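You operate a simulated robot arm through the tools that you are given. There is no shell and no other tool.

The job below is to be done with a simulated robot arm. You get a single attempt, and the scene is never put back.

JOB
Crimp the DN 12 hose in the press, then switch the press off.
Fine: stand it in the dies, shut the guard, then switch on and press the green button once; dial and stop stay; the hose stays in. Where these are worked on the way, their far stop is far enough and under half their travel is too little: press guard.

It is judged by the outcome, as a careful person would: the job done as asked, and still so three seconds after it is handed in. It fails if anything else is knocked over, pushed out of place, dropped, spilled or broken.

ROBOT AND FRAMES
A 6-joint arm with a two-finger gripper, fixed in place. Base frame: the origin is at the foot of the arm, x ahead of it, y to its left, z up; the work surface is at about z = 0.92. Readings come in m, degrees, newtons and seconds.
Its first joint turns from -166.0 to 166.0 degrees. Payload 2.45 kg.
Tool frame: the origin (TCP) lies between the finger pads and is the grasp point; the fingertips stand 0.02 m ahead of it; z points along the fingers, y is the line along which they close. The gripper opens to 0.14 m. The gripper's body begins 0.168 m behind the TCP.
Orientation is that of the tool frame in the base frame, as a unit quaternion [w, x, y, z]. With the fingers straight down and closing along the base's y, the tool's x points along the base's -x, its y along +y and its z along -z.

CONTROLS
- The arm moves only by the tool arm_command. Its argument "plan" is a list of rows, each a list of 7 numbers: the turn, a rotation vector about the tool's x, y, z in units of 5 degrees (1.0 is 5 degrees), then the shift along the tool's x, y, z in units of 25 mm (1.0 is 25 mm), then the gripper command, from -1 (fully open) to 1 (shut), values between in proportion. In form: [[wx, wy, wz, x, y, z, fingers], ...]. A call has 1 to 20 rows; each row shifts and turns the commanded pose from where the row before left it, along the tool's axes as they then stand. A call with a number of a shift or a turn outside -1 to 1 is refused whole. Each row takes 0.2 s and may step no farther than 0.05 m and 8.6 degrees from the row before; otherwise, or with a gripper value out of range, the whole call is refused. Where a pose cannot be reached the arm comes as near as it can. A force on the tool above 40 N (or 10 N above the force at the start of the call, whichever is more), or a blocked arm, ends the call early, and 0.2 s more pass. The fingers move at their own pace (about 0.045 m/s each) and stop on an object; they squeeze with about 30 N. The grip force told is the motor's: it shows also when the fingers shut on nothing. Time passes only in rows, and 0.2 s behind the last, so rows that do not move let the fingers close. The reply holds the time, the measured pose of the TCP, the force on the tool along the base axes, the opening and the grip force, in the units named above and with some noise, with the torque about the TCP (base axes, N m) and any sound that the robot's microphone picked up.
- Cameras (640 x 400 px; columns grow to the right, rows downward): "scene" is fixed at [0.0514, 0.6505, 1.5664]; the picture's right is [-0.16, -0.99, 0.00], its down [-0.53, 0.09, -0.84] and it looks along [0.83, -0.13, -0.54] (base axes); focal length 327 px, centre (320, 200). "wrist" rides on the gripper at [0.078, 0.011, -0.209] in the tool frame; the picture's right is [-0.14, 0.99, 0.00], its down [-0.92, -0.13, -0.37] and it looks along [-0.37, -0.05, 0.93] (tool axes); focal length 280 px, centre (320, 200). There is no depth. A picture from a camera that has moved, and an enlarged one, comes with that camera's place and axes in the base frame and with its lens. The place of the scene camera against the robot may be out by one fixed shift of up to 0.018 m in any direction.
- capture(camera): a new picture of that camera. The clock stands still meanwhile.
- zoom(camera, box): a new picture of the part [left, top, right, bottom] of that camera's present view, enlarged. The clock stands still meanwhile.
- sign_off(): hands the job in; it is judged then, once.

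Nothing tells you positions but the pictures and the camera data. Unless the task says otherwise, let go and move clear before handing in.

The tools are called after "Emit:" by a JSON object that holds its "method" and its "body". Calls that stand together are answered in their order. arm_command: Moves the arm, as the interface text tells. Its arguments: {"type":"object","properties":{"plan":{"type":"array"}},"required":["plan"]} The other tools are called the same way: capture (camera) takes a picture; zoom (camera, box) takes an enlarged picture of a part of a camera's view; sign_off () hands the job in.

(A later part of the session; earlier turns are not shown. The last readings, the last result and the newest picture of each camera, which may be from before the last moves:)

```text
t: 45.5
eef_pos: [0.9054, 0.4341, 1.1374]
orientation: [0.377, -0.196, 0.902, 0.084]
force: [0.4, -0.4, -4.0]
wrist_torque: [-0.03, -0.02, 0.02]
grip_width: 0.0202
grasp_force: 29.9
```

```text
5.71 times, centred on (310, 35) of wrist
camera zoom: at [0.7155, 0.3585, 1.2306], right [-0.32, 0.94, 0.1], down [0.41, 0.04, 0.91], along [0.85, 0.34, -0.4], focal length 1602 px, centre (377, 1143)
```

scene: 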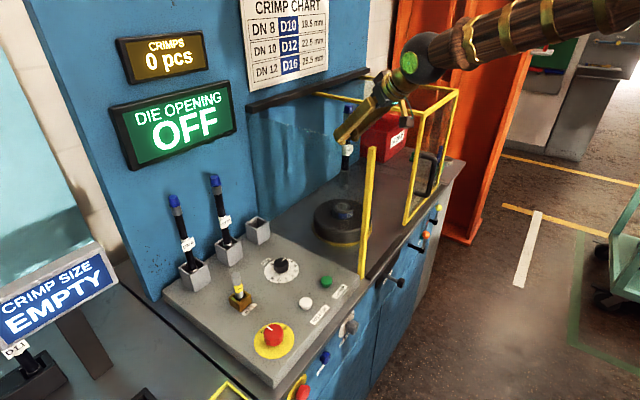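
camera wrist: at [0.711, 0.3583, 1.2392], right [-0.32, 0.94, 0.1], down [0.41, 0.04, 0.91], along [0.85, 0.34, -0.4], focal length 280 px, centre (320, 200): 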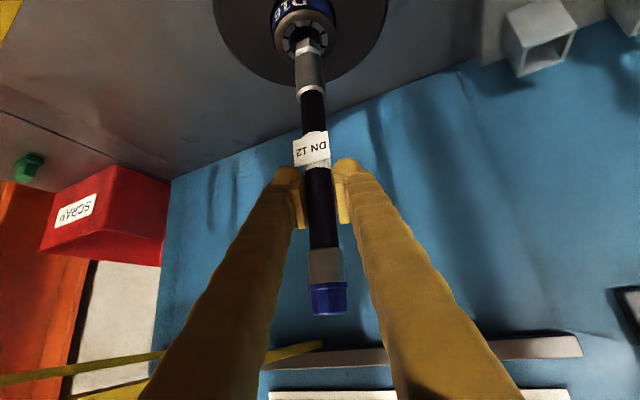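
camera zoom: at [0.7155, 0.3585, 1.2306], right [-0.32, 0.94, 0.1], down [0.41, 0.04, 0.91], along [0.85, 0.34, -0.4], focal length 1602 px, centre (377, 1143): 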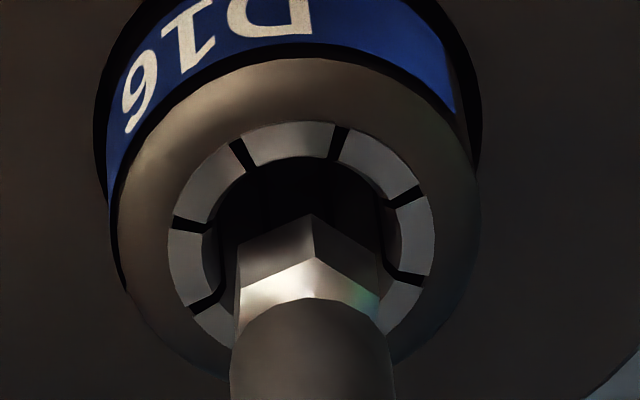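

Now the tip is centred within about 1 mm in both views, roughly 6 mm above the mouth. I'll lower straight down gently.

Emit:
{"method": "arm_command", "body": {"plan": [[0, 0, 0, 0.085, 0, 0.085, 1], [0, 0, 0, 0.085, 0, 0.085, 1], [0, 0, 0, 0.085, 0, 0.085, 1], [0, 0, 0, 0.085, 0, 0.085, 1]]}}

Emit:
{"method": "zoom", "body": {"camera": "scene", "box": [328, 192, 358, 216]}}

Emit:
{"method": "zoom", "body": {"camera": "wrist", "box": [270, 0, 350, 70]}}

```text
t: 46.5
eef_pos: [0.9054, 0.4348, 1.1261]
orientation: [0.376, -0.196, 0.902, 0.084]
force: [-0.4, 0.2, -3.4]
wrist_torque: [0.03, -0.02, 0.0]
grip_width: 0.0204
grasp_force: 29.9
```

```text
16.00 times, centred on (343, 204) of scene
camera zoom: at [0.0514, 0.6505, 1.5664], right [-0.16, -0.99, 0.0], down [-0.53, 0.09, -0.84], along [0.83, -0.13, -0.54], focal length 5229 px, centre (-48, 136)
```

zoom: 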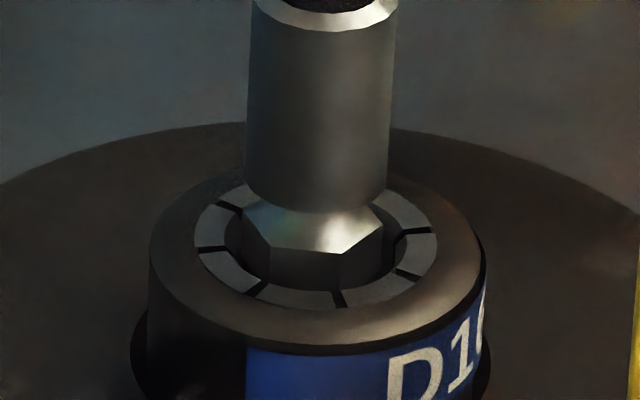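

```text
5.71 times, centred on (310, 35) of wrist
camera zoom: at [0.7151, 0.359, 1.2177], right [-0.32, 0.94, 0.1], down [0.41, 0.04, 0.91], along [0.85, 0.34, -0.39], focal length 1602 px, centre (377, 1143)
```

zoom: 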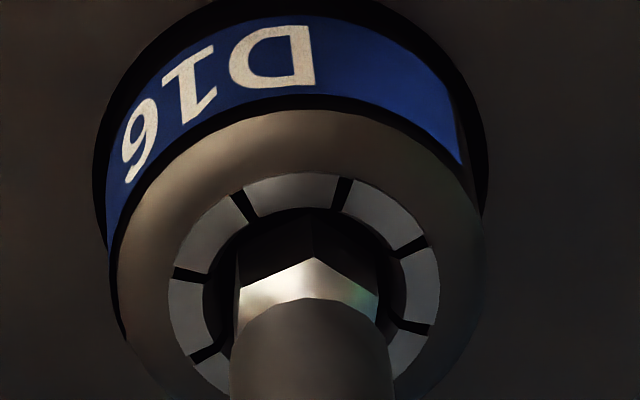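

The hex has entered the mouth with no contact force. I'll continue lowering.

Emit:
{"method": "arm_command", "body": {"plan": [[0, 0, 0, 0.085, 0, 0.085, 1], [0, 0, 0, 0.085, 0, 0.085, 1], [0, 0, 0, 0.085, 0, 0.085, 1], [0, 0, 0, 0.085, 0, 0.085, 1]]}}

Emit:
{"method": "zoom", "body": {"camera": "scene", "box": [328, 192, 358, 216]}}

Emit:
{"method": "zoom", "body": {"camera": "wrist", "box": [270, 0, 350, 70]}}

```text
t: 47.5
eef_pos: [0.9045, 0.4345, 1.1142]
orientation: [0.376, -0.196, 0.902, 0.083]
force: [-0.4, 0.9, -4.4]
wrist_torque: [0.02, 0.01, 0.02]
grip_width: 0.0203
grasp_force: 30.5
```

```text
16.00 times, centred on (343, 204) of scene
camera zoom: at [0.0514, 0.6505, 1.5664], right [-0.16, -0.99, 0.0], down [-0.53, 0.09, -0.84], along [0.83, -0.13, -0.54], focal length 5229 px, centre (-48, 136)
```

zoom: 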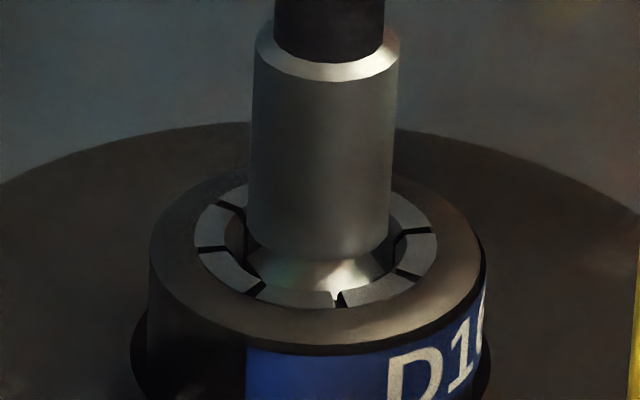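

```text
5.71 times, centred on (310, 35) of wrist
camera zoom: at [0.7151, 0.3583, 1.2064], right [-0.32, 0.94, 0.1], down [0.41, 0.04, 0.91], along [0.85, 0.34, -0.4], focal length 1602 px, centre (377, 1143)
```

zoom: 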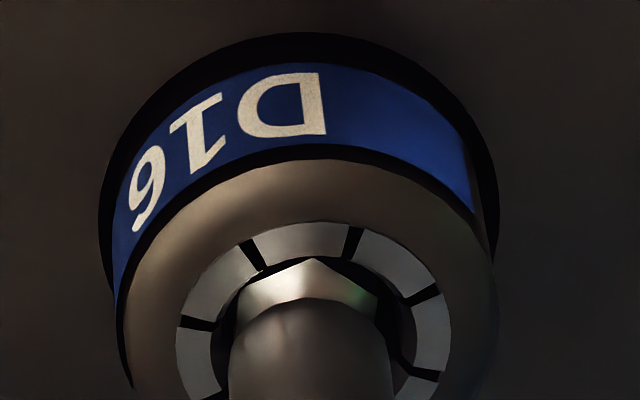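

The ferrule is about to enter and sits within about 1 mm of centre. I'll make a tiny forward correction and continue.

Emit:
{"method": "arm_command", "body": {"plan": [[0, 0, 0, -0.03, 0, 0.03, 1], [0, 0, 0, 0.085, 0, 0.085, 1], [0, 0, 0, 0.085, 0, 0.085, 1], [0, 0, 0, 0.085, 0, 0.085, 1], [0, 0, 0, 0.085, 0, 0.085, 1]]}}

Emit:
{"method": "zoom", "body": {"camera": "scene", "box": [328, 192, 358, 216]}}

Emit:
{"method": "zoom", "body": {"camera": "wrist", "box": [270, 0, 350, 70]}}

```text
t: 48.7
eef_pos: [0.9054, 0.435, 1.1021]
orientation: [0.376, -0.196, 0.902, 0.084]
force: [0.1, -0.5, -4.4]
wrist_torque: [0.0, -0.02, 0.0]
grip_width: 0.0201
grasp_force: 30.3
```

```text
16.00 times, centred on (343, 204) of scene
camera zoom: at [0.0514, 0.6505, 1.5664], right [-0.16, -0.99, 0.0], down [-0.53, 0.09, -0.84], along [0.83, -0.13, -0.54], focal length 5229 px, centre (-48, 136)
```

zoom: 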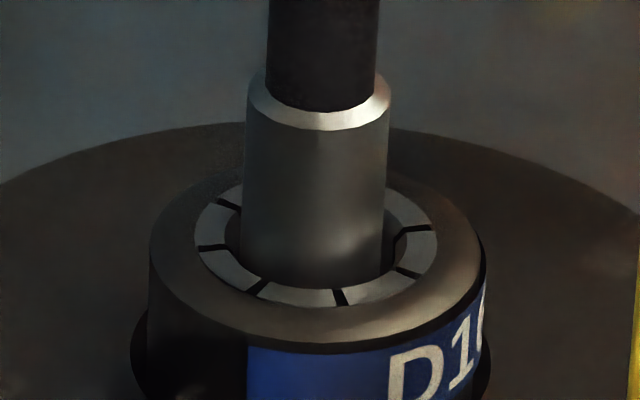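

```text
5.71 times, centred on (310, 35) of wrist
camera zoom: at [0.7156, 0.3593, 1.1947], right [-0.32, 0.94, 0.1], down [0.41, 0.04, 0.91], along [0.85, 0.34, -0.39], focal length 1602 px, centre (377, 1143)
```

zoom: 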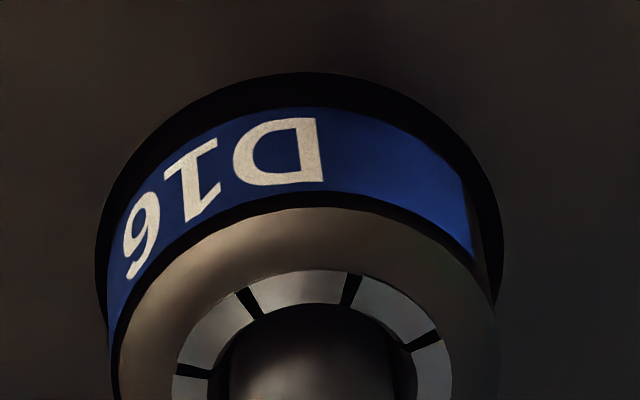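

The ferrule is going in cleanly. I'll continue until it rests on the bottom.

Emit:
{"method": "arm_command", "body": {"plan": [[0, 0, 0, 0.085, 0, 0.085, 1], [0, 0, 0, 0.085, 0, 0.085, 1], [0, 0, 0, 0.085, 0, 0.085, 1], [0, 0, 0, 0.085, 0, 0.085, 1]]}}

Emit:
{"method": "zoom", "body": {"camera": "scene", "box": [328, 192, 358, 216]}}

```text
t: 49.7
eef_pos: [0.9063, 0.4355, 1.091]
orientation: [0.375, -0.197, 0.902, 0.084]
force: [-0.2, 0.9, -3.7]
wrist_torque: [0.06, 0.12, 0.04]
grip_width: 0.0204
grasp_force: 30.2
```

```text
16.00 times, centred on (343, 204) of scene
camera zoom: at [0.0514, 0.6505, 1.5664], right [-0.16, -0.99, 0.0], down [-0.53, 0.09, -0.84], along [0.83, -0.13, -0.54], focal length 5229 px, centre (-48, 136)
```

zoom: 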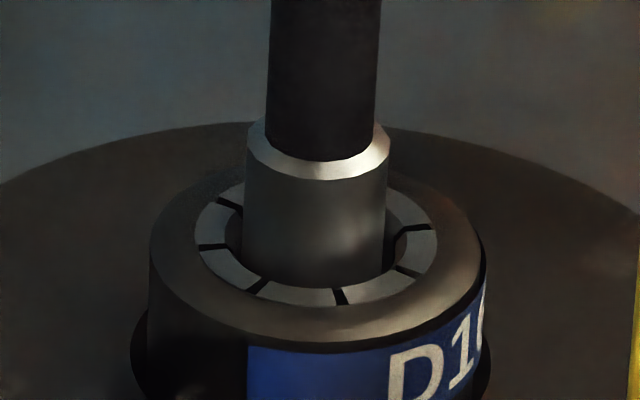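

Emit:
{"method": "arm_command", "body": {"plan": [[0, 0, 0, 0.085, 0, 0.085, 1], [0, 0, 0, 0.085, 0, 0.085, 1], [0, 0, 0, 0.085, 0, 0.085, 1]]}}

Emit:
{"method": "zoom", "body": {"camera": "scene", "box": [328, 192, 358, 216]}}

```text
t: 50.5
eef_pos: [0.9047, 0.4351, 1.0805]
orientation: [0.376, -0.196, 0.902, 0.083]
force: [-0.7, 0.2, -4.2]
wrist_torque: [0.04, 0.02, 0.0]
grip_width: 0.0201
grasp_force: 30.0
```

```text
16.00 times, centred on (343, 204) of scene
camera zoom: at [0.0514, 0.6505, 1.5664], right [-0.16, -0.99, 0.0], down [-0.53, 0.09, -0.84], along [0.83, -0.13, -0.54], focal length 5229 px, centre (-48, 136)
```

zoom: 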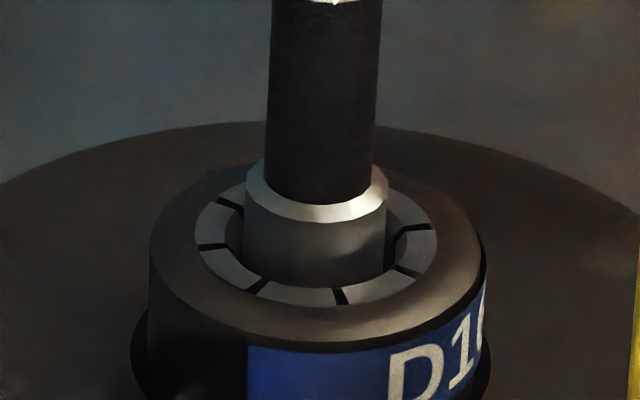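

Emit:
{"method": "arm_command", "body": {"plan": [[0, 0, 0, 0.07, 0, 0.07, 1], [0, 0, 0, 0.07, 0, 0.07, 1], [0, 0, 0, 0.07, 0, 0.07, 1]]}}

Emit:
{"method": "zoom", "body": {"camera": "scene", "box": [328, 192, 358, 216]}}

```text
t: 51.3
eef_pos: [0.9068, 0.4347, 1.0739]
orientation: [0.376, -0.196, 0.902, 0.083]
force: [-2.7, -0.7, -4.4]
wrist_torque: [-0.04, 0.18, -0.01]
grip_width: 0.0202
grasp_force: 30.1
```

```text
16.00 times, centred on (343, 204) of scene
camera zoom: at [0.0514, 0.6505, 1.5664], right [-0.16, -0.99, 0.0], down [-0.53, 0.09, -0.84], along [0.83, -0.13, -0.54], focal length 5229 px, centre (-48, 136)
```

zoom: 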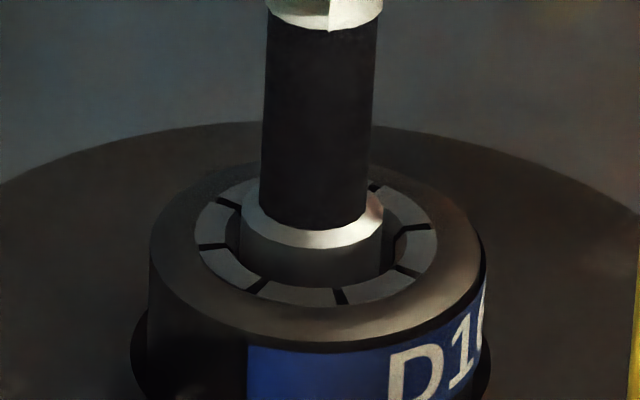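

Emit:
{"method": "arm_command", "body": {"plan": [[0, 0, 0, 0.09, 0, 0.05, 1], [0, 0, 0, 0.07, 0, 0.07, 1], [0, 0, 0, 0.07, 0, 0.07, 1]]}}

Emit:
{"method": "zoom", "body": {"camera": "scene", "box": [328, 192, 358, 216]}}

```text
t: 52.1
eef_pos: [0.906, 0.4341, 1.0686]
orientation: [0.378, -0.196, 0.901, 0.084]
force: [-4.7, -0.5, 18.9]
wrist_torque: [-0.15, 0.55, -0.04]
grip_width: 0.0203
grasp_force: 30.0
```

```text
16.00 times, centred on (343, 204) of scene
camera zoom: at [0.0514, 0.6505, 1.5664], right [-0.16, -0.99, 0.0], down [-0.53, 0.09, -0.84], along [0.83, -0.13, -0.54], focal length 5229 px, centre (-48, 136)
```

zoom: 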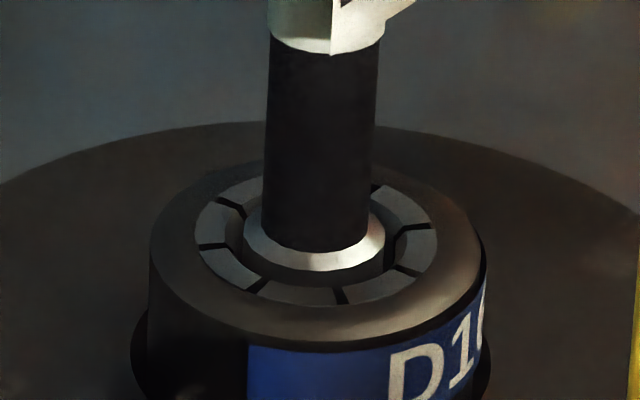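

The hose has bottomed at +19 N with the ferrule seated in the die. I'll relieve the push a little, then open the fingers.

Emit:
{"method": "arm_command", "body": {"plan": [[0, 0, 0, -0.04, 0, -0.04, 1], [0, 0, 0, 0, 0, 0, 1], [0, 0, 0, 0, 0, 0, 0.7], [0, 0, 0, 0, 0, 0, 0.5], [0, 0, 0, 0, 0, 0, 0.3], [0, 0, 0, 0, 0, 0, 0.15], [0, 0, 0, 0, 0, 0, 0.15]]}}

Emit:
{"method": "capture", "body": {"camera": "wrist"}}

Emit:
{"method": "zoom", "body": {"camera": "scene", "box": [300, 120, 400, 230]}}

```text
t: 53.7
eef_pos: [0.9062, 0.4353, 1.0694]
orientation: [0.375, -0.196, 0.902, 0.084]
force: [0.6, 0.5, 0.1]
wrist_torque: [0.03, 0.01, 0.0]
grip_width: 0.0593
grasp_force: 0.0
```

```text
taken
camera wrist: at [0.716, 0.3588, 1.1606], right [-0.32, 0.94, 0.1], down [0.41, 0.04, 0.91], along [0.85, 0.34, -0.39], focal length 280 px, centre (320, 200)
```

wrist: 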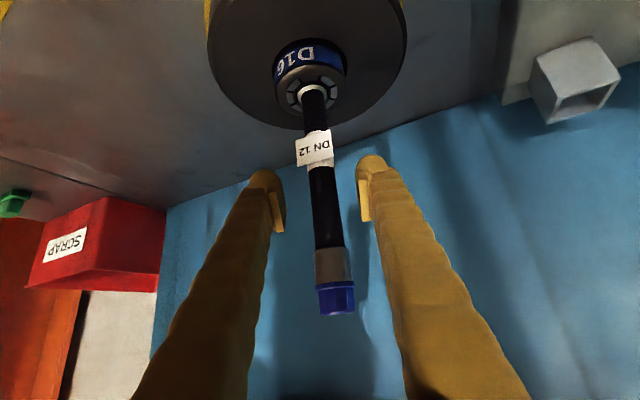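

```text
3.64 times, centred on (350, 175) of scene
camera zoom: at [0.0514, 0.6505, 1.5664], right [-0.16, -0.99, 0.0], down [-0.53, 0.09, -0.84], along [0.83, -0.13, -0.54], focal length 1188 px, centre (211, 291)
```

zoom: 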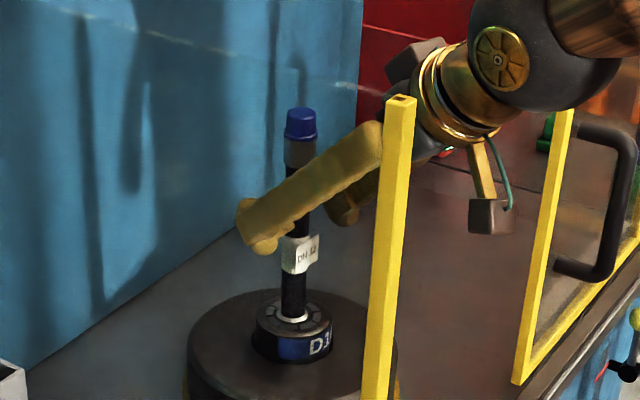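

The hose stands on its own in the die. I'll back the fingers off along the tool axis, retreat to the front, and square the tool up again for the guard handle.

Emit:
{"method": "arm_command", "body": {"plan": [[0, 0, 0, 0, 0, -0.6, 0.0], [0, 0, 0, 0, 0, -0.8, 0.0], [0, 0, 0, 0, 0, -1, 0.0], [0, 0, 0, 0, 0, -1, 0.0], [0, 0, 0, 0, 0, -0.6, 0.0], [0, 0, 0, 0.697, -0.4, -0.857, 0.0], [0, 0, 0, 0.697, -0.4, -0.857, 0.0], [0, 0, 0, 0.697, -0.4, -0.857, 0.0], [0, 0, 0, 0.697, -0.4, -0.857, 0.0], [0, 0, 0, 0.697, -0.4, -0.857, 0.0], [0, 0, 0, 0.697, -0.4, -0.857, 0.0], [0, 0, 0, 0.697, -0.4, -0.857, 0.1], [0, 0, 0, 0, 0, 0, 0.15]]}}

Emit:
{"method": "capture", "body": {"camera": "scene"}}

Emit:
{"method": "capture", "body": {"camera": "wrist"}}

Emit:
{"method": "zoom", "body": {"camera": "scene", "box": [300, 120, 400, 230]}}

```text
t: 56.5
eef_pos: [0.696, 0.26, 1.1584]
orientation: [0.375, -0.196, 0.902, 0.083]
force: [0.1, -0.1, -1.0]
wrist_torque: [0.02, 0.03, -0.02]
grip_width: 0.0594
grasp_force: 0.0
```

```text
taken
```

scene: 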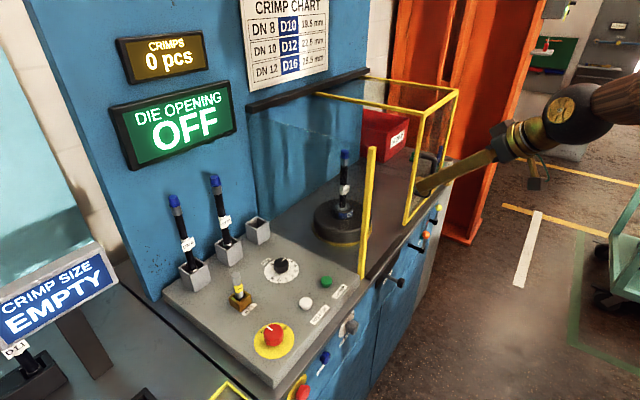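

```text
taken
camera wrist: at [0.506, 0.1837, 1.2511], right [-0.32, 0.94, 0.1], down [0.41, 0.04, 0.91], along [0.85, 0.34, -0.4], focal length 280 px, centre (320, 200)
```

wrist: 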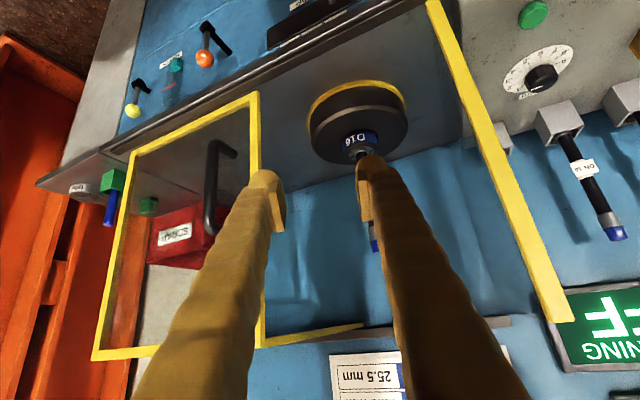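

```text
3.64 times, centred on (350, 175) of scene
camera zoom: at [0.0514, 0.6505, 1.5664], right [-0.16, -0.99, 0.0], down [-0.53, 0.09, -0.84], along [0.83, -0.13, -0.54], focal length 1188 px, centre (211, 291)
```

zoom: 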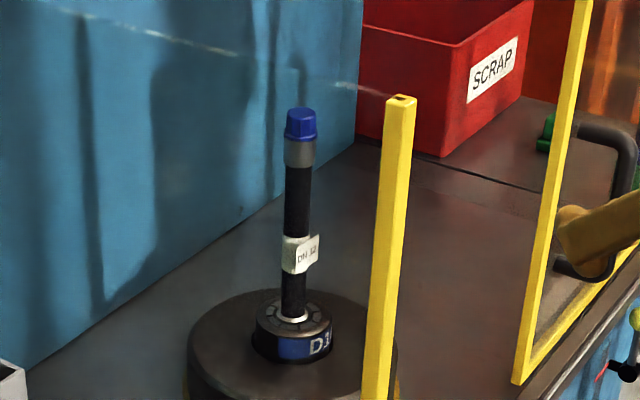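

The hose stands upright in the D16 die. I'll turn the tool back square and move in front of the guard handle.

Emit:
{"method": "arm_command", "body": {"plan": [[-0.707, 0, -0.707, 0, 0, 0, 0.15], [-0.707, 0, -0.707, 0, 0, 0, 0.15], [-0.707, 0, -0.707, 0, 0, 0, 0.15], [-0.707, 0, -0.707, 0, 0, 0, 0.15], [0, 0, 0, 0.078, -0.925, 0.078, 0.15], [0, 0, 0, 0.078, -0.925, 0.078, 0.15], [0, 0, 0, 0.078, -0.925, 0.078, 0.15], [0, 0, 0, 0.078, -0.925, 0.078, 0.15], [0, 0, 0, 0.078, -0.925, 0.078, 0.15], [0, 0, 0, 0.078, -0.925, 0.078, 0.15], [0, 0, 0, 0.078, -0.925, 0.078, 0.15], [0, 0, 0, 0.078, -0.925, 0.078, 0.15], [0, 0, 0, 0, 0, 0, 0.15]]}}

Emit:
{"method": "capture", "body": {"camera": "wrist"}}

```text
t: 59.3
eef_pos: [0.825, 0.1306, 1.1336]
orientation: [0.356, -0.35, 0.854, 0.147]
force: [-0.5, -0.6, 0.1]
wrist_torque: [-0.05, -0.01, -0.01]
grip_width: 0.0594
grasp_force: 0.2
```

```text
taken
camera wrist: at [0.6732, -0.0056, 1.2255], right [-0.63, 0.77, 0.1], down [0.37, 0.18, 0.91], along [0.69, 0.61, -0.39], focal length 280 px, centre (320, 200)
```

wrist: 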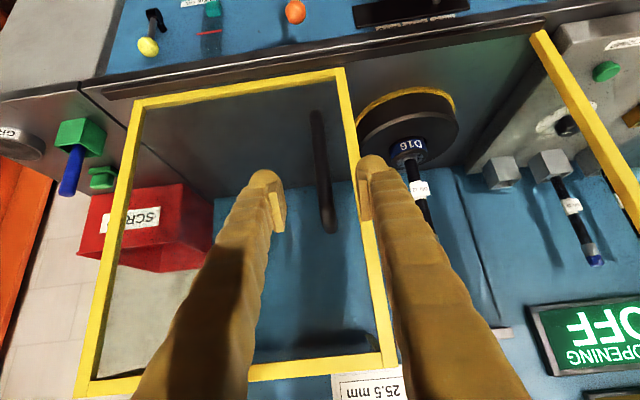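

The handle bar is again centred between the fingers. I'll cage it and slide the guard shut to the left.

Emit:
{"method": "arm_command", "body": {"plan": [[0, 0, 0, 0, 0, 0.85, 0.15], [0, 0, 0, 0, 0, 0.85, 0.15], [0, 0, 0, 0, 0, 0.85, 0.15], [0, 0, 0, 0, 0, 0, 0.15]]}}

Emit:
{"method": "capture", "body": {"camera": "wrist"}}

```text
t: 60.3
eef_pos: [0.8591, 0.1611, 1.0894]
orientation: [0.356, -0.35, 0.854, 0.148]
force: [-0.4, -0.6, 0.1]
wrist_torque: [0.01, 0.02, 0.02]
grip_width: 0.0593
grasp_force: 0.1
```

```text
taken
camera wrist: at [0.7059, 0.0243, 1.1818], right [-0.63, 0.77, 0.1], down [0.36, 0.18, 0.91], along [0.69, 0.61, -0.39], focal length 280 px, centre (320, 200)
```

wrist: 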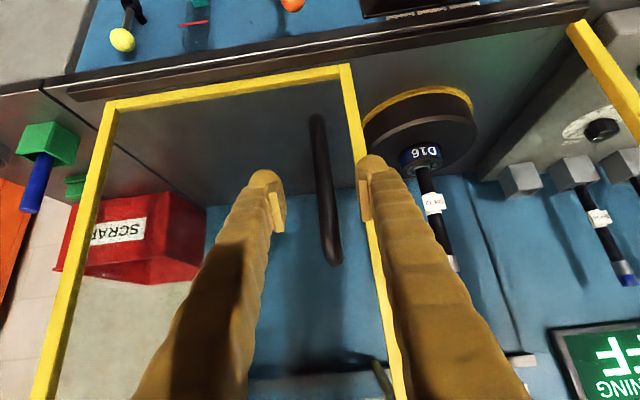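

Emit:
{"method": "arm_command", "body": {"plan": [[0, 0, 0, 0, 0.4, 0, 0.15], [0, 0, 0, 0, 0.4, 0, 0.15], [0, 0, 0, 0, 0.5, 0, 0.15], [0, 0, 0, 0, 0.5, 0, 0.15], [0, 0, 0, 0, 0.5, 0, 0.15], [0, 0, 0, 0, 0.5, 0, 0.15], [0, 0, 0, 0, 0.5, 0, 0.15], [0, 0, 0, 0, 0.5, 0, 0.15]]}}

Emit:
{"method": "capture", "body": {"camera": "scene"}}

Emit:
{"method": "capture", "body": {"camera": "wrist"}}

```text
t: 62.1
eef_pos: [0.791, 0.2282, 1.0906]
orientation: [0.356, -0.35, 0.854, 0.147]
force: [0.8, -0.8, -0.2]
wrist_torque: [0.01, 0.01, -0.01]
grip_width: 0.0596
grasp_force: 0.0
```

```text
taken
```

scene: 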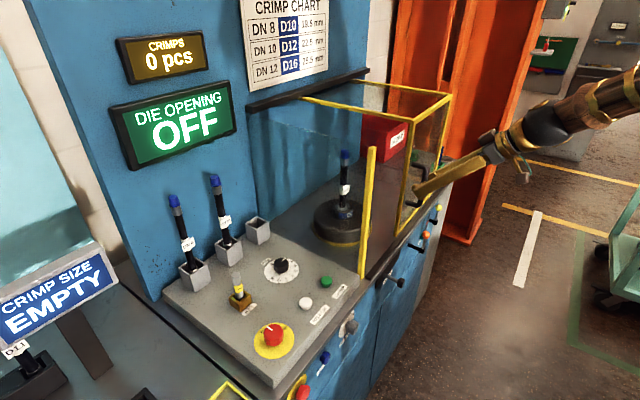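

```text
taken
camera wrist: at [0.6381, 0.0926, 1.1823], right [-0.63, 0.77, 0.1], down [0.37, 0.18, 0.91], along [0.69, 0.61, -0.39], focal length 280 px, centre (320, 200)
```

wrist: 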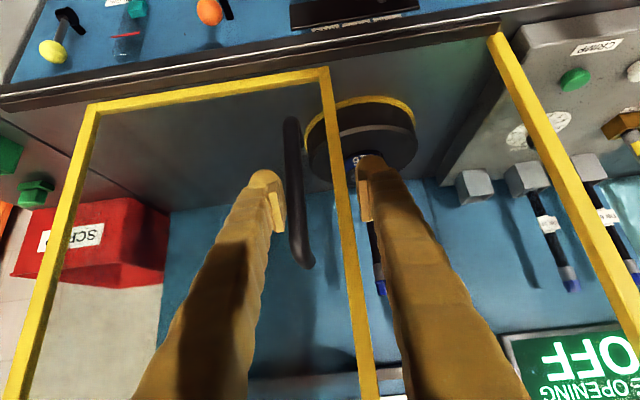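

The guard slides smoothly over the standing hose. I'll continue shutting it.

Emit:
{"method": "arm_command", "body": {"plan": [[0, 0, 0, 0, 0.5, -0.3, 0.15], [0, 0, 0, 0, 0.6, 0, 0.15], [0, 0, 0, 0, 0.6, 0, 0.15], [0, 0, 0, 0, 0.6, 0, 0.15], [0, 0, 0, 0, 0.6, 0, 0.15], [0, 0, 0, 0, 0.6, 0, 0.15], [0, 0, 0, 0, 0.5, 0, 0.15]]}}

Emit:
{"method": "capture", "body": {"camera": "scene"}}

Emit:
{"method": "capture", "body": {"camera": "wrist"}}

```text
t: 63.7
eef_pos: [0.7161, 0.2955, 1.095]
orientation: [0.356, -0.349, 0.854, 0.146]
force: [0.4, 0.5, -0.2]
wrist_torque: [-0.01, 0.0, -0.02]
grip_width: 0.0597
grasp_force: 0.5
```

```text
taken
```

scene: 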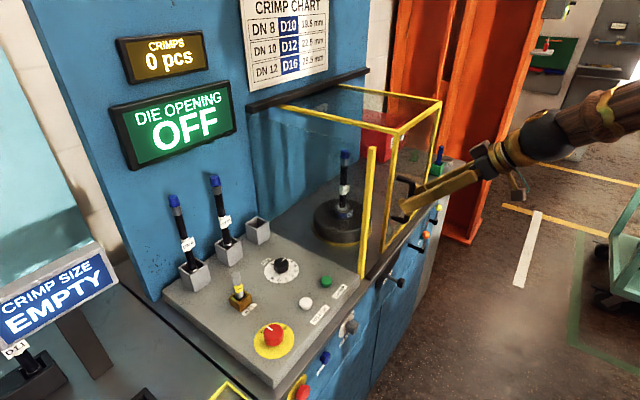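

```text
taken
camera wrist: at [0.5633, 0.1593, 1.1888], right [-0.63, 0.77, 0.1], down [0.37, 0.18, 0.91], along [0.69, 0.61, -0.39], focal length 280 px, centre (320, 200)
```

wrist: 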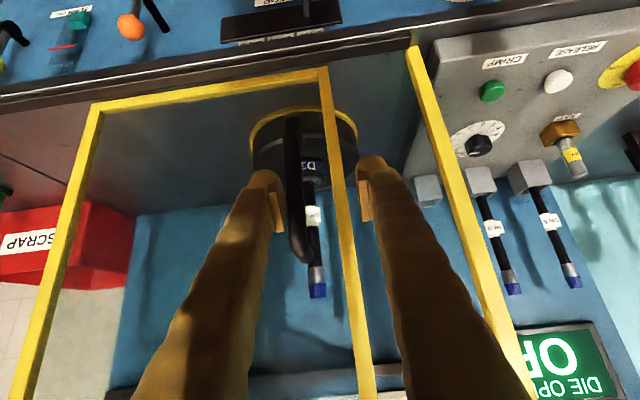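

Emit:
{"method": "arm_command", "body": {"plan": [[0, 0, 0, 0, 0.5, 0, 0.15], [0, 0, 0, 0, 0.5, 0, 0.15], [0, 0, 0, 0, 0.5, 0, 0.15], [0, 0, 0, 0, 0.5, 0, 0.15], [0, 0, 0, 0, 0.5, 0, 0.15], [0, 0, 0, 0, 0.4, 0, 0.15], [0, 0, 0, 0, 0.3, 0, 0.15], [0, 0, 0, 0, 0.3, 0, 0.15], [0, 0, 0, 0, 0.3, 0, 0.15], [0, 0, 0, 0, 0.3, 0, 0.15]]}}

Emit:
{"method": "capture", "body": {"camera": "scene"}}

Emit:
{"method": "capture", "body": {"camera": "wrist"}}

```text
t: 65.9
eef_pos: [0.648, 0.369, 1.0969]
orientation: [0.356, -0.35, 0.854, 0.146]
force: [1.6, -2.2, -0.9]
wrist_torque: [0.05, 0.03, -0.1]
grip_width: 0.062
grasp_force: 2.0
```

```text
taken
```

scene: 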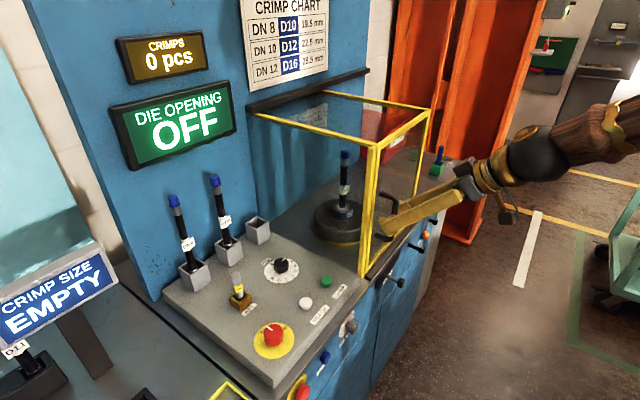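

```text
taken
camera wrist: at [0.4944, 0.2335, 1.1885], right [-0.63, 0.77, 0.1], down [0.36, 0.18, 0.91], along [0.69, 0.61, -0.39], focal length 280 px, centre (320, 200)
```

wrist: 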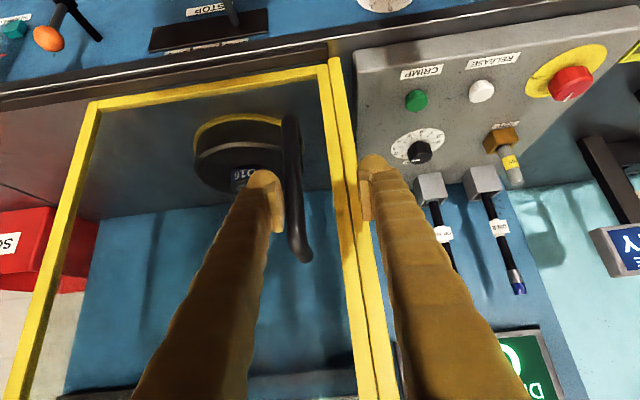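

The guard is back at its left stop, with the handle at its original place. I'll press it home lightly, centre the fingers and back out.

Emit:
{"method": "arm_command", "body": {"plan": [[0, 0, 0, 0, 0.15, 0, 0.15], [0, 0, 0, 0, 0.1, 0, 0.15], [0, 0, 0, 0, -0.4, 0, 0.15], [0, 0, 0, 0, -0.7, 0, 0.15], [0, 0, 0, 0, 0, 0, 0.15]]}}

Emit:
{"method": "capture", "body": {"camera": "wrist"}}

Emit:
{"method": "zoom", "body": {"camera": "scene", "box": [310, 90, 450, 290]}}

```text
t: 67.1
eef_pos: [0.6603, 0.3549, 1.0972]
orientation: [0.356, -0.35, 0.854, 0.147]
force: [0.6, -0.1, 0.6]
wrist_torque: [-0.03, -0.01, 0.03]
grip_width: 0.0595
grasp_force: 0.0
```

```text
taken
camera wrist: at [0.5077, 0.2184, 1.188], right [-0.63, 0.77, 0.1], down [0.37, 0.18, 0.91], along [0.69, 0.61, -0.39], focal length 280 px, centre (320, 200)
```

wrist: 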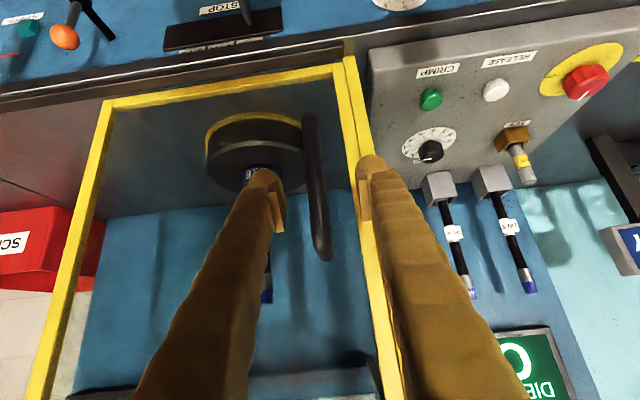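

```text
2.00 times, centred on (380, 190) of scene
camera zoom: at [0.0514, 0.6505, 1.5664], right [-0.16, -0.99, 0.0], down [-0.53, 0.09, -0.84], along [0.83, -0.13, -0.54], focal length 654 px, centre (200, 220)
```

zoom: 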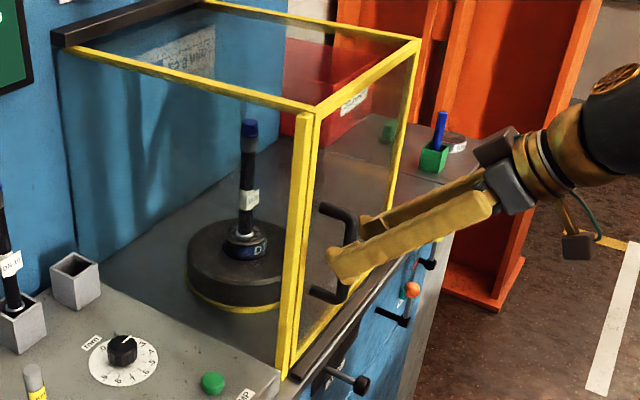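

The guard is shut with the hose standing inside. I'll back away from the handle, bring the tool upright, and head for the red main switch at about (0.485, 0.675).

Emit:
{"method": "arm_command", "body": {"plan": [[0, 0, 0, 0, 0, -1, 0.15], [0, 0, 0, 0, 0, -1, 0.15], [0, 0, 0, 0, 0, -1, 0.15], [0, 0, 0, 0, 0, -1, 0.15], [0, 1, 0, 0, 0, 0, 0.0], [0, 1, 0, 0, 0, 0, 0.0], [0, 1, 0, 0, 0, 0, 0.0], [0, 1, 0, 0, 0, 0, 0.0], [0, 1, 0, 0, 0, 0, 0.0], [0, 1, 0, 0, 0, 0, -0.1], [0, 1, 0, 0, 0, 0, -0.1], [0, 1, 0, 0, 0, 0, -0.1], [0, 1, 0, 0, 0, 0, -0.1], [0, 0, 0, 0, 0, 0, -0.1]]}}

Emit:
{"method": "capture", "body": {"camera": "scene"}}

```text
t: 70.1
eef_pos: [0.6093, 0.3042, 1.1661]
orientation: [0.001, -0.38, 0.925, 0.002]
force: [0.0, 1.0, 0.1]
wrist_torque: [0.02, 0.0, 0.02]
grip_width: 0.0767
grasp_force: 0.2
```

```text
taken
```

scene: 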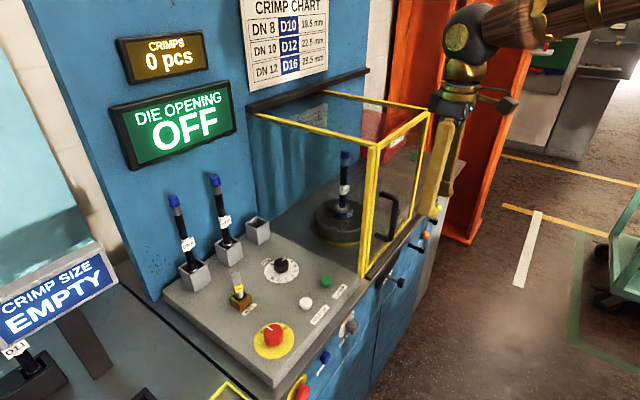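

Emit:
{"method": "arm_command", "body": {"plan": [[0, 0, 0, 0, 1, 0, -0.1], [0, 0, 0, 0, 1, 0, -0.1], [0, 0, 0, 0, 1, 0, -0.1], [0, 0, 0, 0, 1, 0, -0.1], [0, 0, 0, 0, 1, 0, -0.1], [0, 0, 0, 0, 1, 0, -0.1], [0, 0, 0, 0, 1, 0, -0.1], [0, 0, 0, 0, 1, 0, -0.1], [0, 0, 0, 0, 1, 0, -0.1], [0, 0, 0, 0, 1, 0, -0.1], [0, 0, 0, 0, 1, 0, -0.1], [0, 0, 0, 0, 1, 0, -0.1], [0, 0, 0, 0, 1, 0, -0.1], [0, 0, 0, 0, 1, 0, -0.1], [0, 0, 0, -1, 0, 0, -0.1], [0, 0, 0, -1, 0, 0, -0.1], [0, 0, 0, -1, 0, 0, -0.1], [0, 0, 0, -1, 0, 0, -0.1], [0, 0, 0, 0, 0, 0, -0.1]]}}

Emit:
{"method": "capture", "body": {"camera": "wrist"}}

Emit:
{"method": "capture", "body": {"camera": "scene"}}

```text
t: 74.1
eef_pos: [0.4334, 0.622, 1.168]
orientation: [0.003, -0.379, 0.925, 0.003]
force: [-0.3, 0.2, -0.1]
wrist_torque: [0.01, -0.01, -0.01]
grip_width: 0.0772
grasp_force: 0.1
```

```text
taken
camera wrist: at [0.3691, 0.5733, 1.3769], right [-0.6, 0.8, 0.0], down [0.74, 0.55, 0.37], along [0.3, 0.23, -0.93], focal length 280 px, centre (320, 200)
```

wrist: 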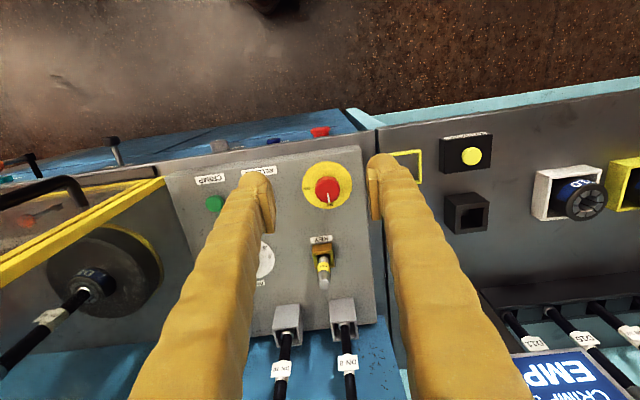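

```text
taken
```

scene: 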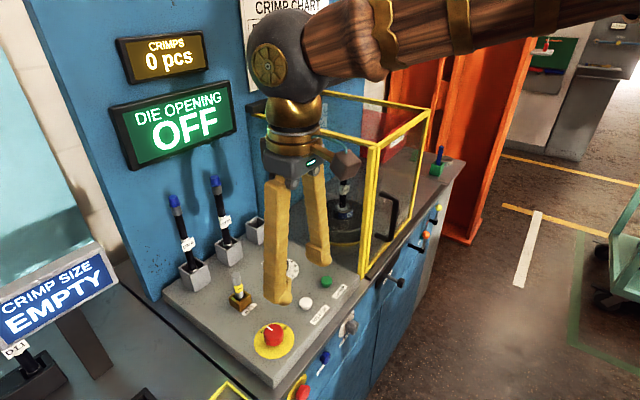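

The tool is near the main switch. I'll zoom on the knob and buttons to fix their positions and the pointer angle.

Emit:
{"method": "zoom", "body": {"camera": "wrist", "box": [280, 140, 380, 240]}}

Emit:
{"method": "zoom", "body": {"camera": "scene", "box": [235, 300, 335, 380]}}

Emit:
{"method": "zoom", "body": {"camera": "wrist", "box": [180, 130, 400, 310]}}

```text
4.00 times, centred on (330, 190) of wrist
camera zoom: at [0.3691, 0.5733, 1.3769], right [-0.6, 0.8, 0.0], down [0.74, 0.55, 0.37], along [0.3, 0.23, -0.93], focal length 1122 px, centre (280, 240)
```

zoom: 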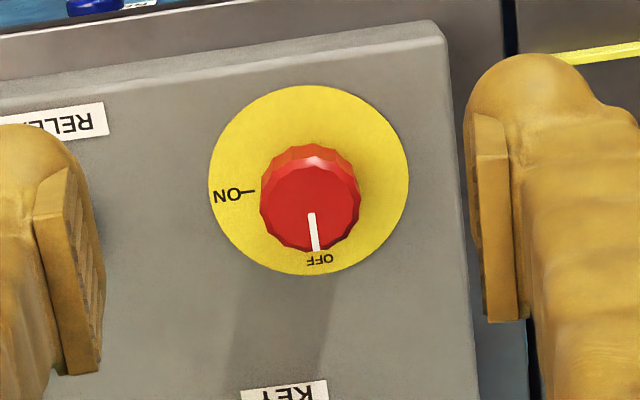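

```text
5.00 times, centred on (285, 340) of scene
camera zoom: at [0.0514, 0.6505, 1.5664], right [-0.16, -0.99, 0.0], down [-0.53, 0.09, -0.84], along [0.83, -0.13, -0.54], focal length 1634 px, centre (495, -500)
```

zoom: 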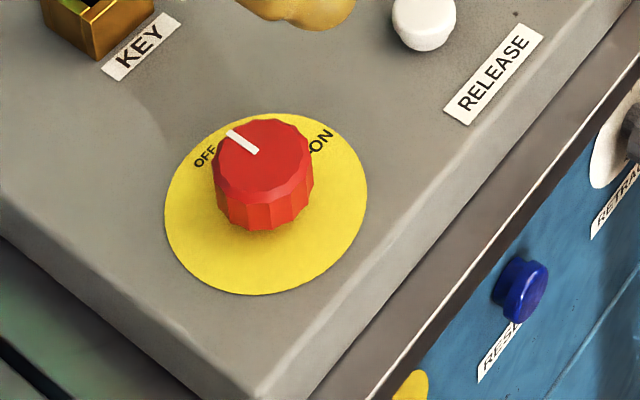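

```text
2.22 times, centred on (290, 220) of wrist
camera zoom: at [0.3691, 0.5733, 1.3769], right [-0.6, 0.8, 0.0], down [0.74, 0.55, 0.37], along [0.3, 0.23, -0.93], focal length 623 px, centre (387, 156)
```

zoom: 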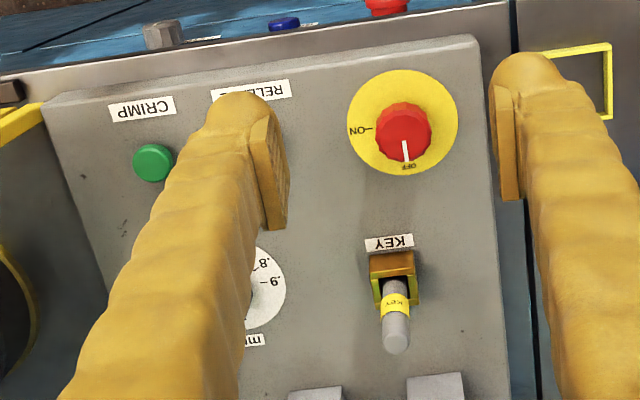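

The knob is at about (0.488, 0.676), top z≈0.945 on a panel at z≈0.911, with its pointer at OFF (12 o'clock) and ON a quarter turn clockwise. I'll pre-turn the tool 45° the other way for joint room and centre it over the knob.

Emit:
{"method": "arm_command", "body": {"plan": [[0, 0, -1, 0, 0, 0, -0.1], [0, 0, -1, 0, 0, 0, -0.1], [0, 0, -1, 0, 0, 0, -0.1], [0, 0, -1, 0, 0, 0, -0.1], [0, 0, -1, 0, 0, 0, -0.1], [0, 0, -1, 0, 0, 0, -0.1], [0, 0, -1, 0, 0, 0, -0.1], [0, 0, -1, 0, 0, 0, -0.1], [0, 0, -1, 0, 0, 0, -0.1], [0, 0, 0, -0.73, -0.72, 0.5, -0.1], [0, 0, 0, -0.73, -0.72, 0.5, -0.1], [0, 0, 0, -0.73, -0.72, 0.5, -0.1], [0, 0, 0, 0, 0, 0, -0.1]]}}

Emit:
{"method": "capture", "body": {"camera": "wrist"}}

Emit:
{"method": "zoom", "body": {"camera": "wrist", "box": [260, 110, 400, 250]}}

Emit:
{"method": "capture", "body": {"camera": "scene"}}

```text
t: 76.9
eef_pos: [0.4886, 0.6786, 1.1304]
orientation: [0.004, -0.705, 0.709, 0.001]
force: [0.2, 0.4, -0.2]
wrist_torque: [0.05, 0.0, 0.01]
grip_width: 0.0771
grasp_force: 0.1
```

```text
taken
camera wrist: at [0.4758, 0.5985, 1.3399], right [-0.99, 0.14, 0.0], down [0.13, 0.92, 0.37], along [0.06, 0.37, -0.93], focal length 280 px, centre (320, 200)
```

wrist: 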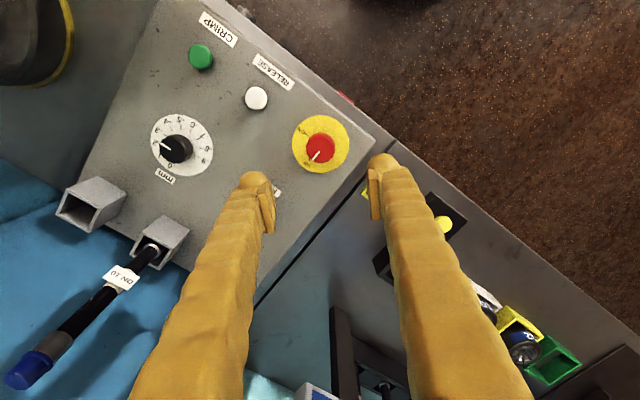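

```text
2.86 times, centred on (330, 180) of wrist
camera zoom: at [0.4758, 0.5985, 1.3399], right [-0.99, 0.14, 0.0], down [0.13, 0.92, 0.37], along [0.06, 0.37, -0.93], focal length 801 px, centre (291, 257)
```

zoom: 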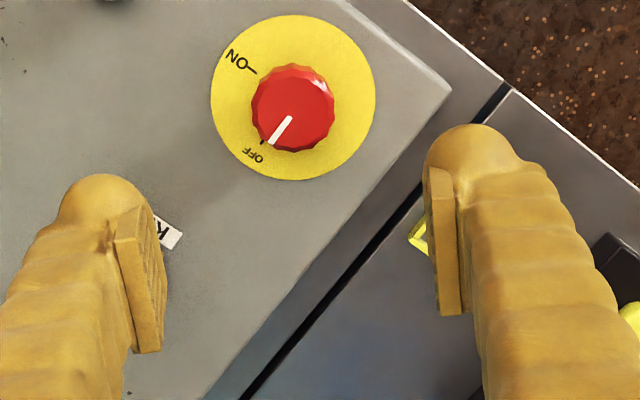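

```text
taken
```

scene: 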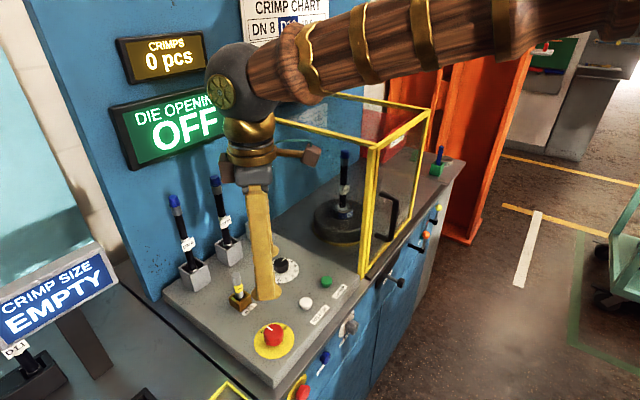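

The tool is centred over the knob within about 1 mm. I'll descend so the fingers straddle it.

Emit:
{"method": "arm_command", "body": {"plan": [[0, 0, 0, 0.05, 0.04, 0.9, -0.1], [0, 0, 0, 0, 0, 1, -0.1], [0, 0, 0, 0, 0, 1, -0.1], [0, 0, 0, 0, 0, 1, -0.1], [0, 0, 0, 0, 0, 1, -0.1], [0, 0, 0, 0, 0, 1, -0.1], [0, 0, 0, 0, 0, 0.6, -0.1], [0, 0, 0, 0, 0, 0, -0.1]]}}

Emit:
{"method": "capture", "body": {"camera": "wrist"}}

Emit:
{"method": "zoom", "body": {"camera": "scene", "box": [210, 250, 340, 370]}}

```text
t: 78.7
eef_pos: [0.4879, 0.6777, 0.9671]
orientation: [0.003, -0.704, 0.71, 0.001]
force: [0.5, 0.3, 0.0]
wrist_torque: [0.05, -0.02, 0.06]
grip_width: 0.0769
grasp_force: 0.0
```

```text
taken
camera wrist: at [0.4755, 0.5977, 1.1766], right [-0.99, 0.15, 0.0], down [0.13, 0.92, 0.37], along [0.06, 0.37, -0.93], focal length 280 px, centre (320, 200)
```

wrist: 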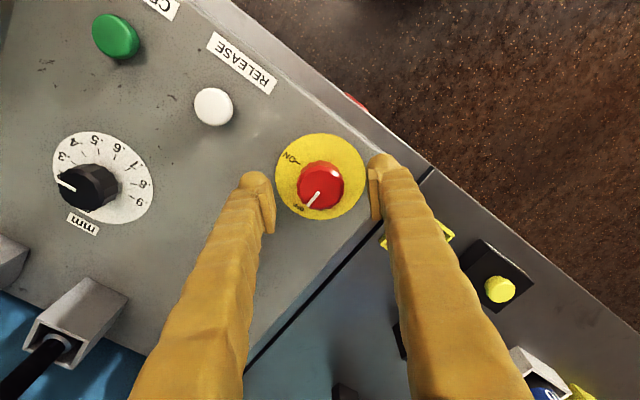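

```text
3.33 times, centred on (275, 310) of scene
camera zoom: at [0.0514, 0.6505, 1.5664], right [-0.16, -0.99, 0.0], down [-0.53, 0.09, -0.84], along [0.83, -0.13, -0.54], focal length 1089 px, centre (470, -167)
```

zoom: 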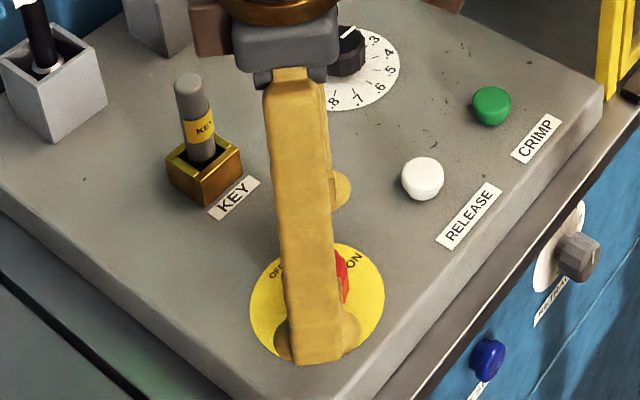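

The fingers straddle the knob. I'll go down the last 28 mm and close on it.

Emit:
{"method": "arm_command", "body": {"plan": [[0, 0, 0, 0, 0, 0.56, -0.1], [0, 0, 0, 0, 0, 0.54, -0.1], [0, 0, 0, 0, 0, 0, 0.2], [0, 0, 0, 0, 0, 0, 0.5], [0, 0, 0, 0, 0, 0, 0.8], [0, 0, 0, 0, 0, 0, 1], [0, 0, 0, 0, 0, 0, 1]]}}

Emit:
{"method": "capture", "body": {"camera": "wrist"}}

```text
t: 80.3
eef_pos: [0.4881, 0.6788, 0.9413]
orientation: [0.002, -0.705, 0.709, 0.001]
force: [-29.3, -0.1, 2.6]
wrist_torque: [0.01, 0.32, -0.1]
grip_width: 0.0403
grasp_force: 45.4
```

```text
taken
camera wrist: at [0.4758, 0.5992, 1.1502], right [-0.99, 0.14, 0.0], down [0.13, 0.92, 0.37], along [0.06, 0.37, -0.93], focal length 280 px, centre (320, 200)
```

wrist: 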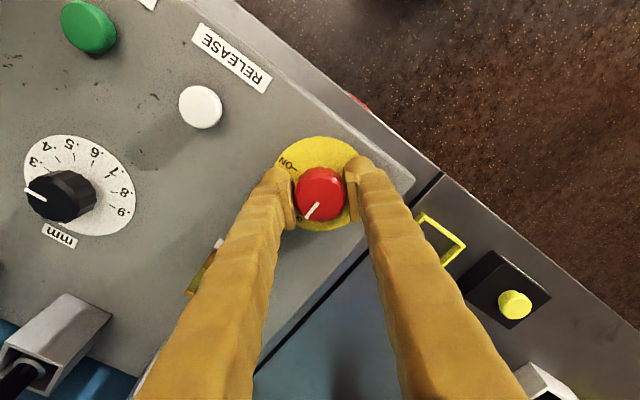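

The grip is on but pulls about 29 N sideways, so the tool is a millimetre off in x. I'll ease it over to centre on the knob before turning.

Emit:
{"method": "arm_command", "body": {"plan": [[0, 0, 0, 0, 0.04, 0, 1], [0, 0, 0, 0, 0, 0, 1]]}}

```text
t: 80.9
eef_pos: [0.4873, 0.6786, 0.9406]
orientation: [0.003, -0.705, 0.71, 0.0]
force: [-27.6, -2.9, 12.9]
wrist_torque: [0.0, 0.31, -0.16]
grip_width: 0.0402
grasp_force: 44.6
```

Emit:
{"method": "arm_command", "body": {"plan": [[0, 0, 0, 0, 0.06, -0.02, 1], [0, 0, 0, 0, 0, 0, 1], [0, 0, 0, 0, 0, 0, 1]]}}

Emit:
{"method": "zoom", "body": {"camera": "wrist", "box": [250, 130, 390, 250]}}

Emit:
{"method": "zoom", "body": {"camera": "scene", "box": [235, 290, 315, 370]}}

```text
t: 81.7
eef_pos: [0.4876, 0.679, 0.941]
orientation: [0.004, -0.704, 0.71, 0.0]
force: [24.3, -3.0, 2.5]
wrist_torque: [0.01, -0.3, -0.14]
grip_width: 0.0404
grasp_force: 45.0
```

```text
3.33 times, centred on (320, 190) of wrist
camera zoom: at [0.475, 0.5989, 1.15], right [-0.99, 0.15, 0.0], down [0.13, 0.92, 0.37], along [0.06, 0.37, -0.93], focal length 935 px, centre (320, 233)
```

zoom: 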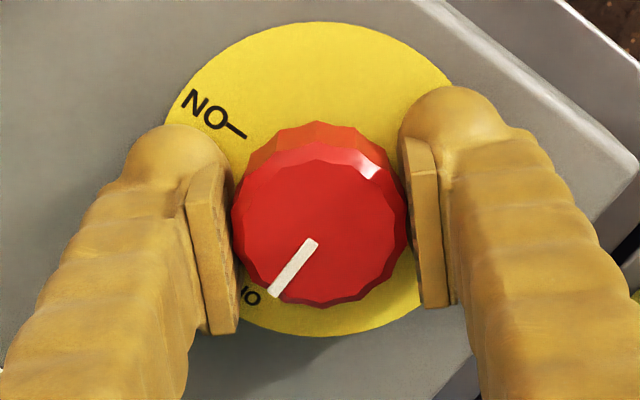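

```text
5.00 times, centred on (275, 330) of scene
camera zoom: at [0.0514, 0.6505, 1.5664], right [-0.16, -0.99, 0.0], down [-0.53, 0.09, -0.84], along [0.83, -0.13, -0.54], focal length 1634 px, centre (545, -450)
```

zoom: 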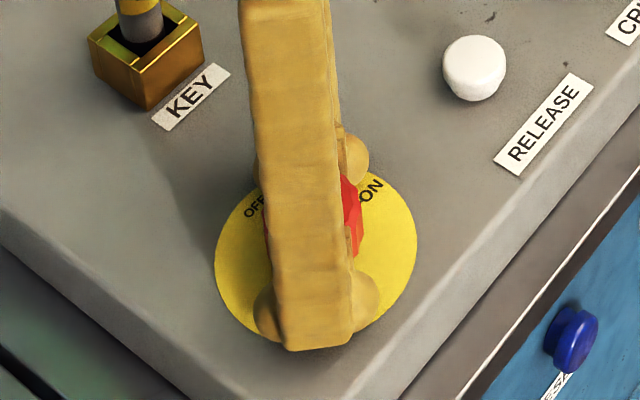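

The side force flipped sign, so the centre lies between the two. I'll shift back 0.7 mm and begin turning clockwise in small steps.

Emit:
{"method": "arm_command", "body": {"plan": [[0, 0, 0, 0, -0.028, 0, 1], [0, 0, 0, 0, 0, 0, 1]]}}

```text
t: 82.3
eef_pos: [0.4881, 0.6778, 0.9403]
orientation: [0.004, -0.704, 0.71, 0.001]
force: [35.5, 5.4, -0.4]
wrist_torque: [0.11, -0.26, -0.19]
grip_width: 0.0404
grasp_force: 44.7
```

Emit:
{"method": "arm_command", "body": {"plan": [[0, 0, 0.5, 0, 0.02, 0, 1], [0, 0, 0.5, 0, 0, 0, 1], [0, 0, 0, 0, 0, 0, 1]]}}

Emit:
{"method": "zoom", "body": {"camera": "wrist", "box": [250, 130, 390, 250]}}

```text
t: 82.7
eef_pos: [0.4878, 0.6797, 0.9396]
orientation: [0.004, -0.693, 0.721, 0.001]
force: [3.2, 5.9, -6.3]
wrist_torque: [0.25, -0.1, 0.0]
grip_width: 0.0401
grasp_force: 45.1
stopped in row 1: the force on the tool passed its limit at 49 N (the readings are from after the stop); the commanded pose is now the measured one
```

```text
3.33 times, centred on (320, 190) of wrist
camera zoom: at [0.4724, 0.5992, 1.1499], right [-0.98, 0.18, 0.0], down [0.16, 0.91, 0.38], along [0.07, 0.37, -0.93], focal length 935 px, centre (320, 233)
```

zoom: 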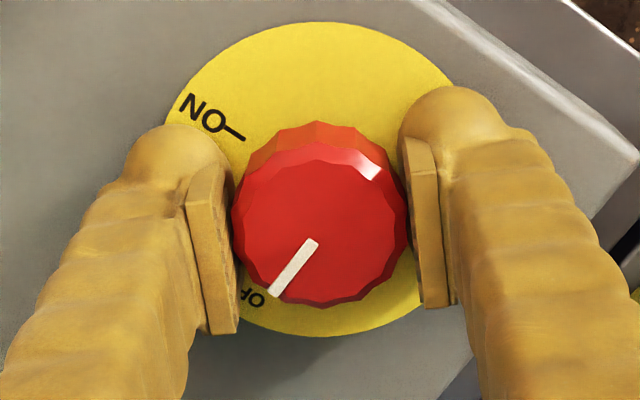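

The knob is turning with the tool, and the forces relaxed after the re-centring. I'll continue in gentle steps.

Emit:
{"method": "arm_command", "body": {"plan": [[0, 0, 0.6, 0, 0, 0, 1], [0, 0, 0.6, 0, 0, 0, 1], [0, 0, 0.6, 0, 0, 0, 1]]}}

```text
t: 83.5
eef_pos: [0.4869, 0.6799, 0.9408]
orientation: [0.004, -0.633, 0.774, 0.001]
force: [12.3, 4.9, -5.6]
wrist_torque: [-0.1, -0.09, 0.07]
grip_width: 0.0404
grasp_force: 45.2
```

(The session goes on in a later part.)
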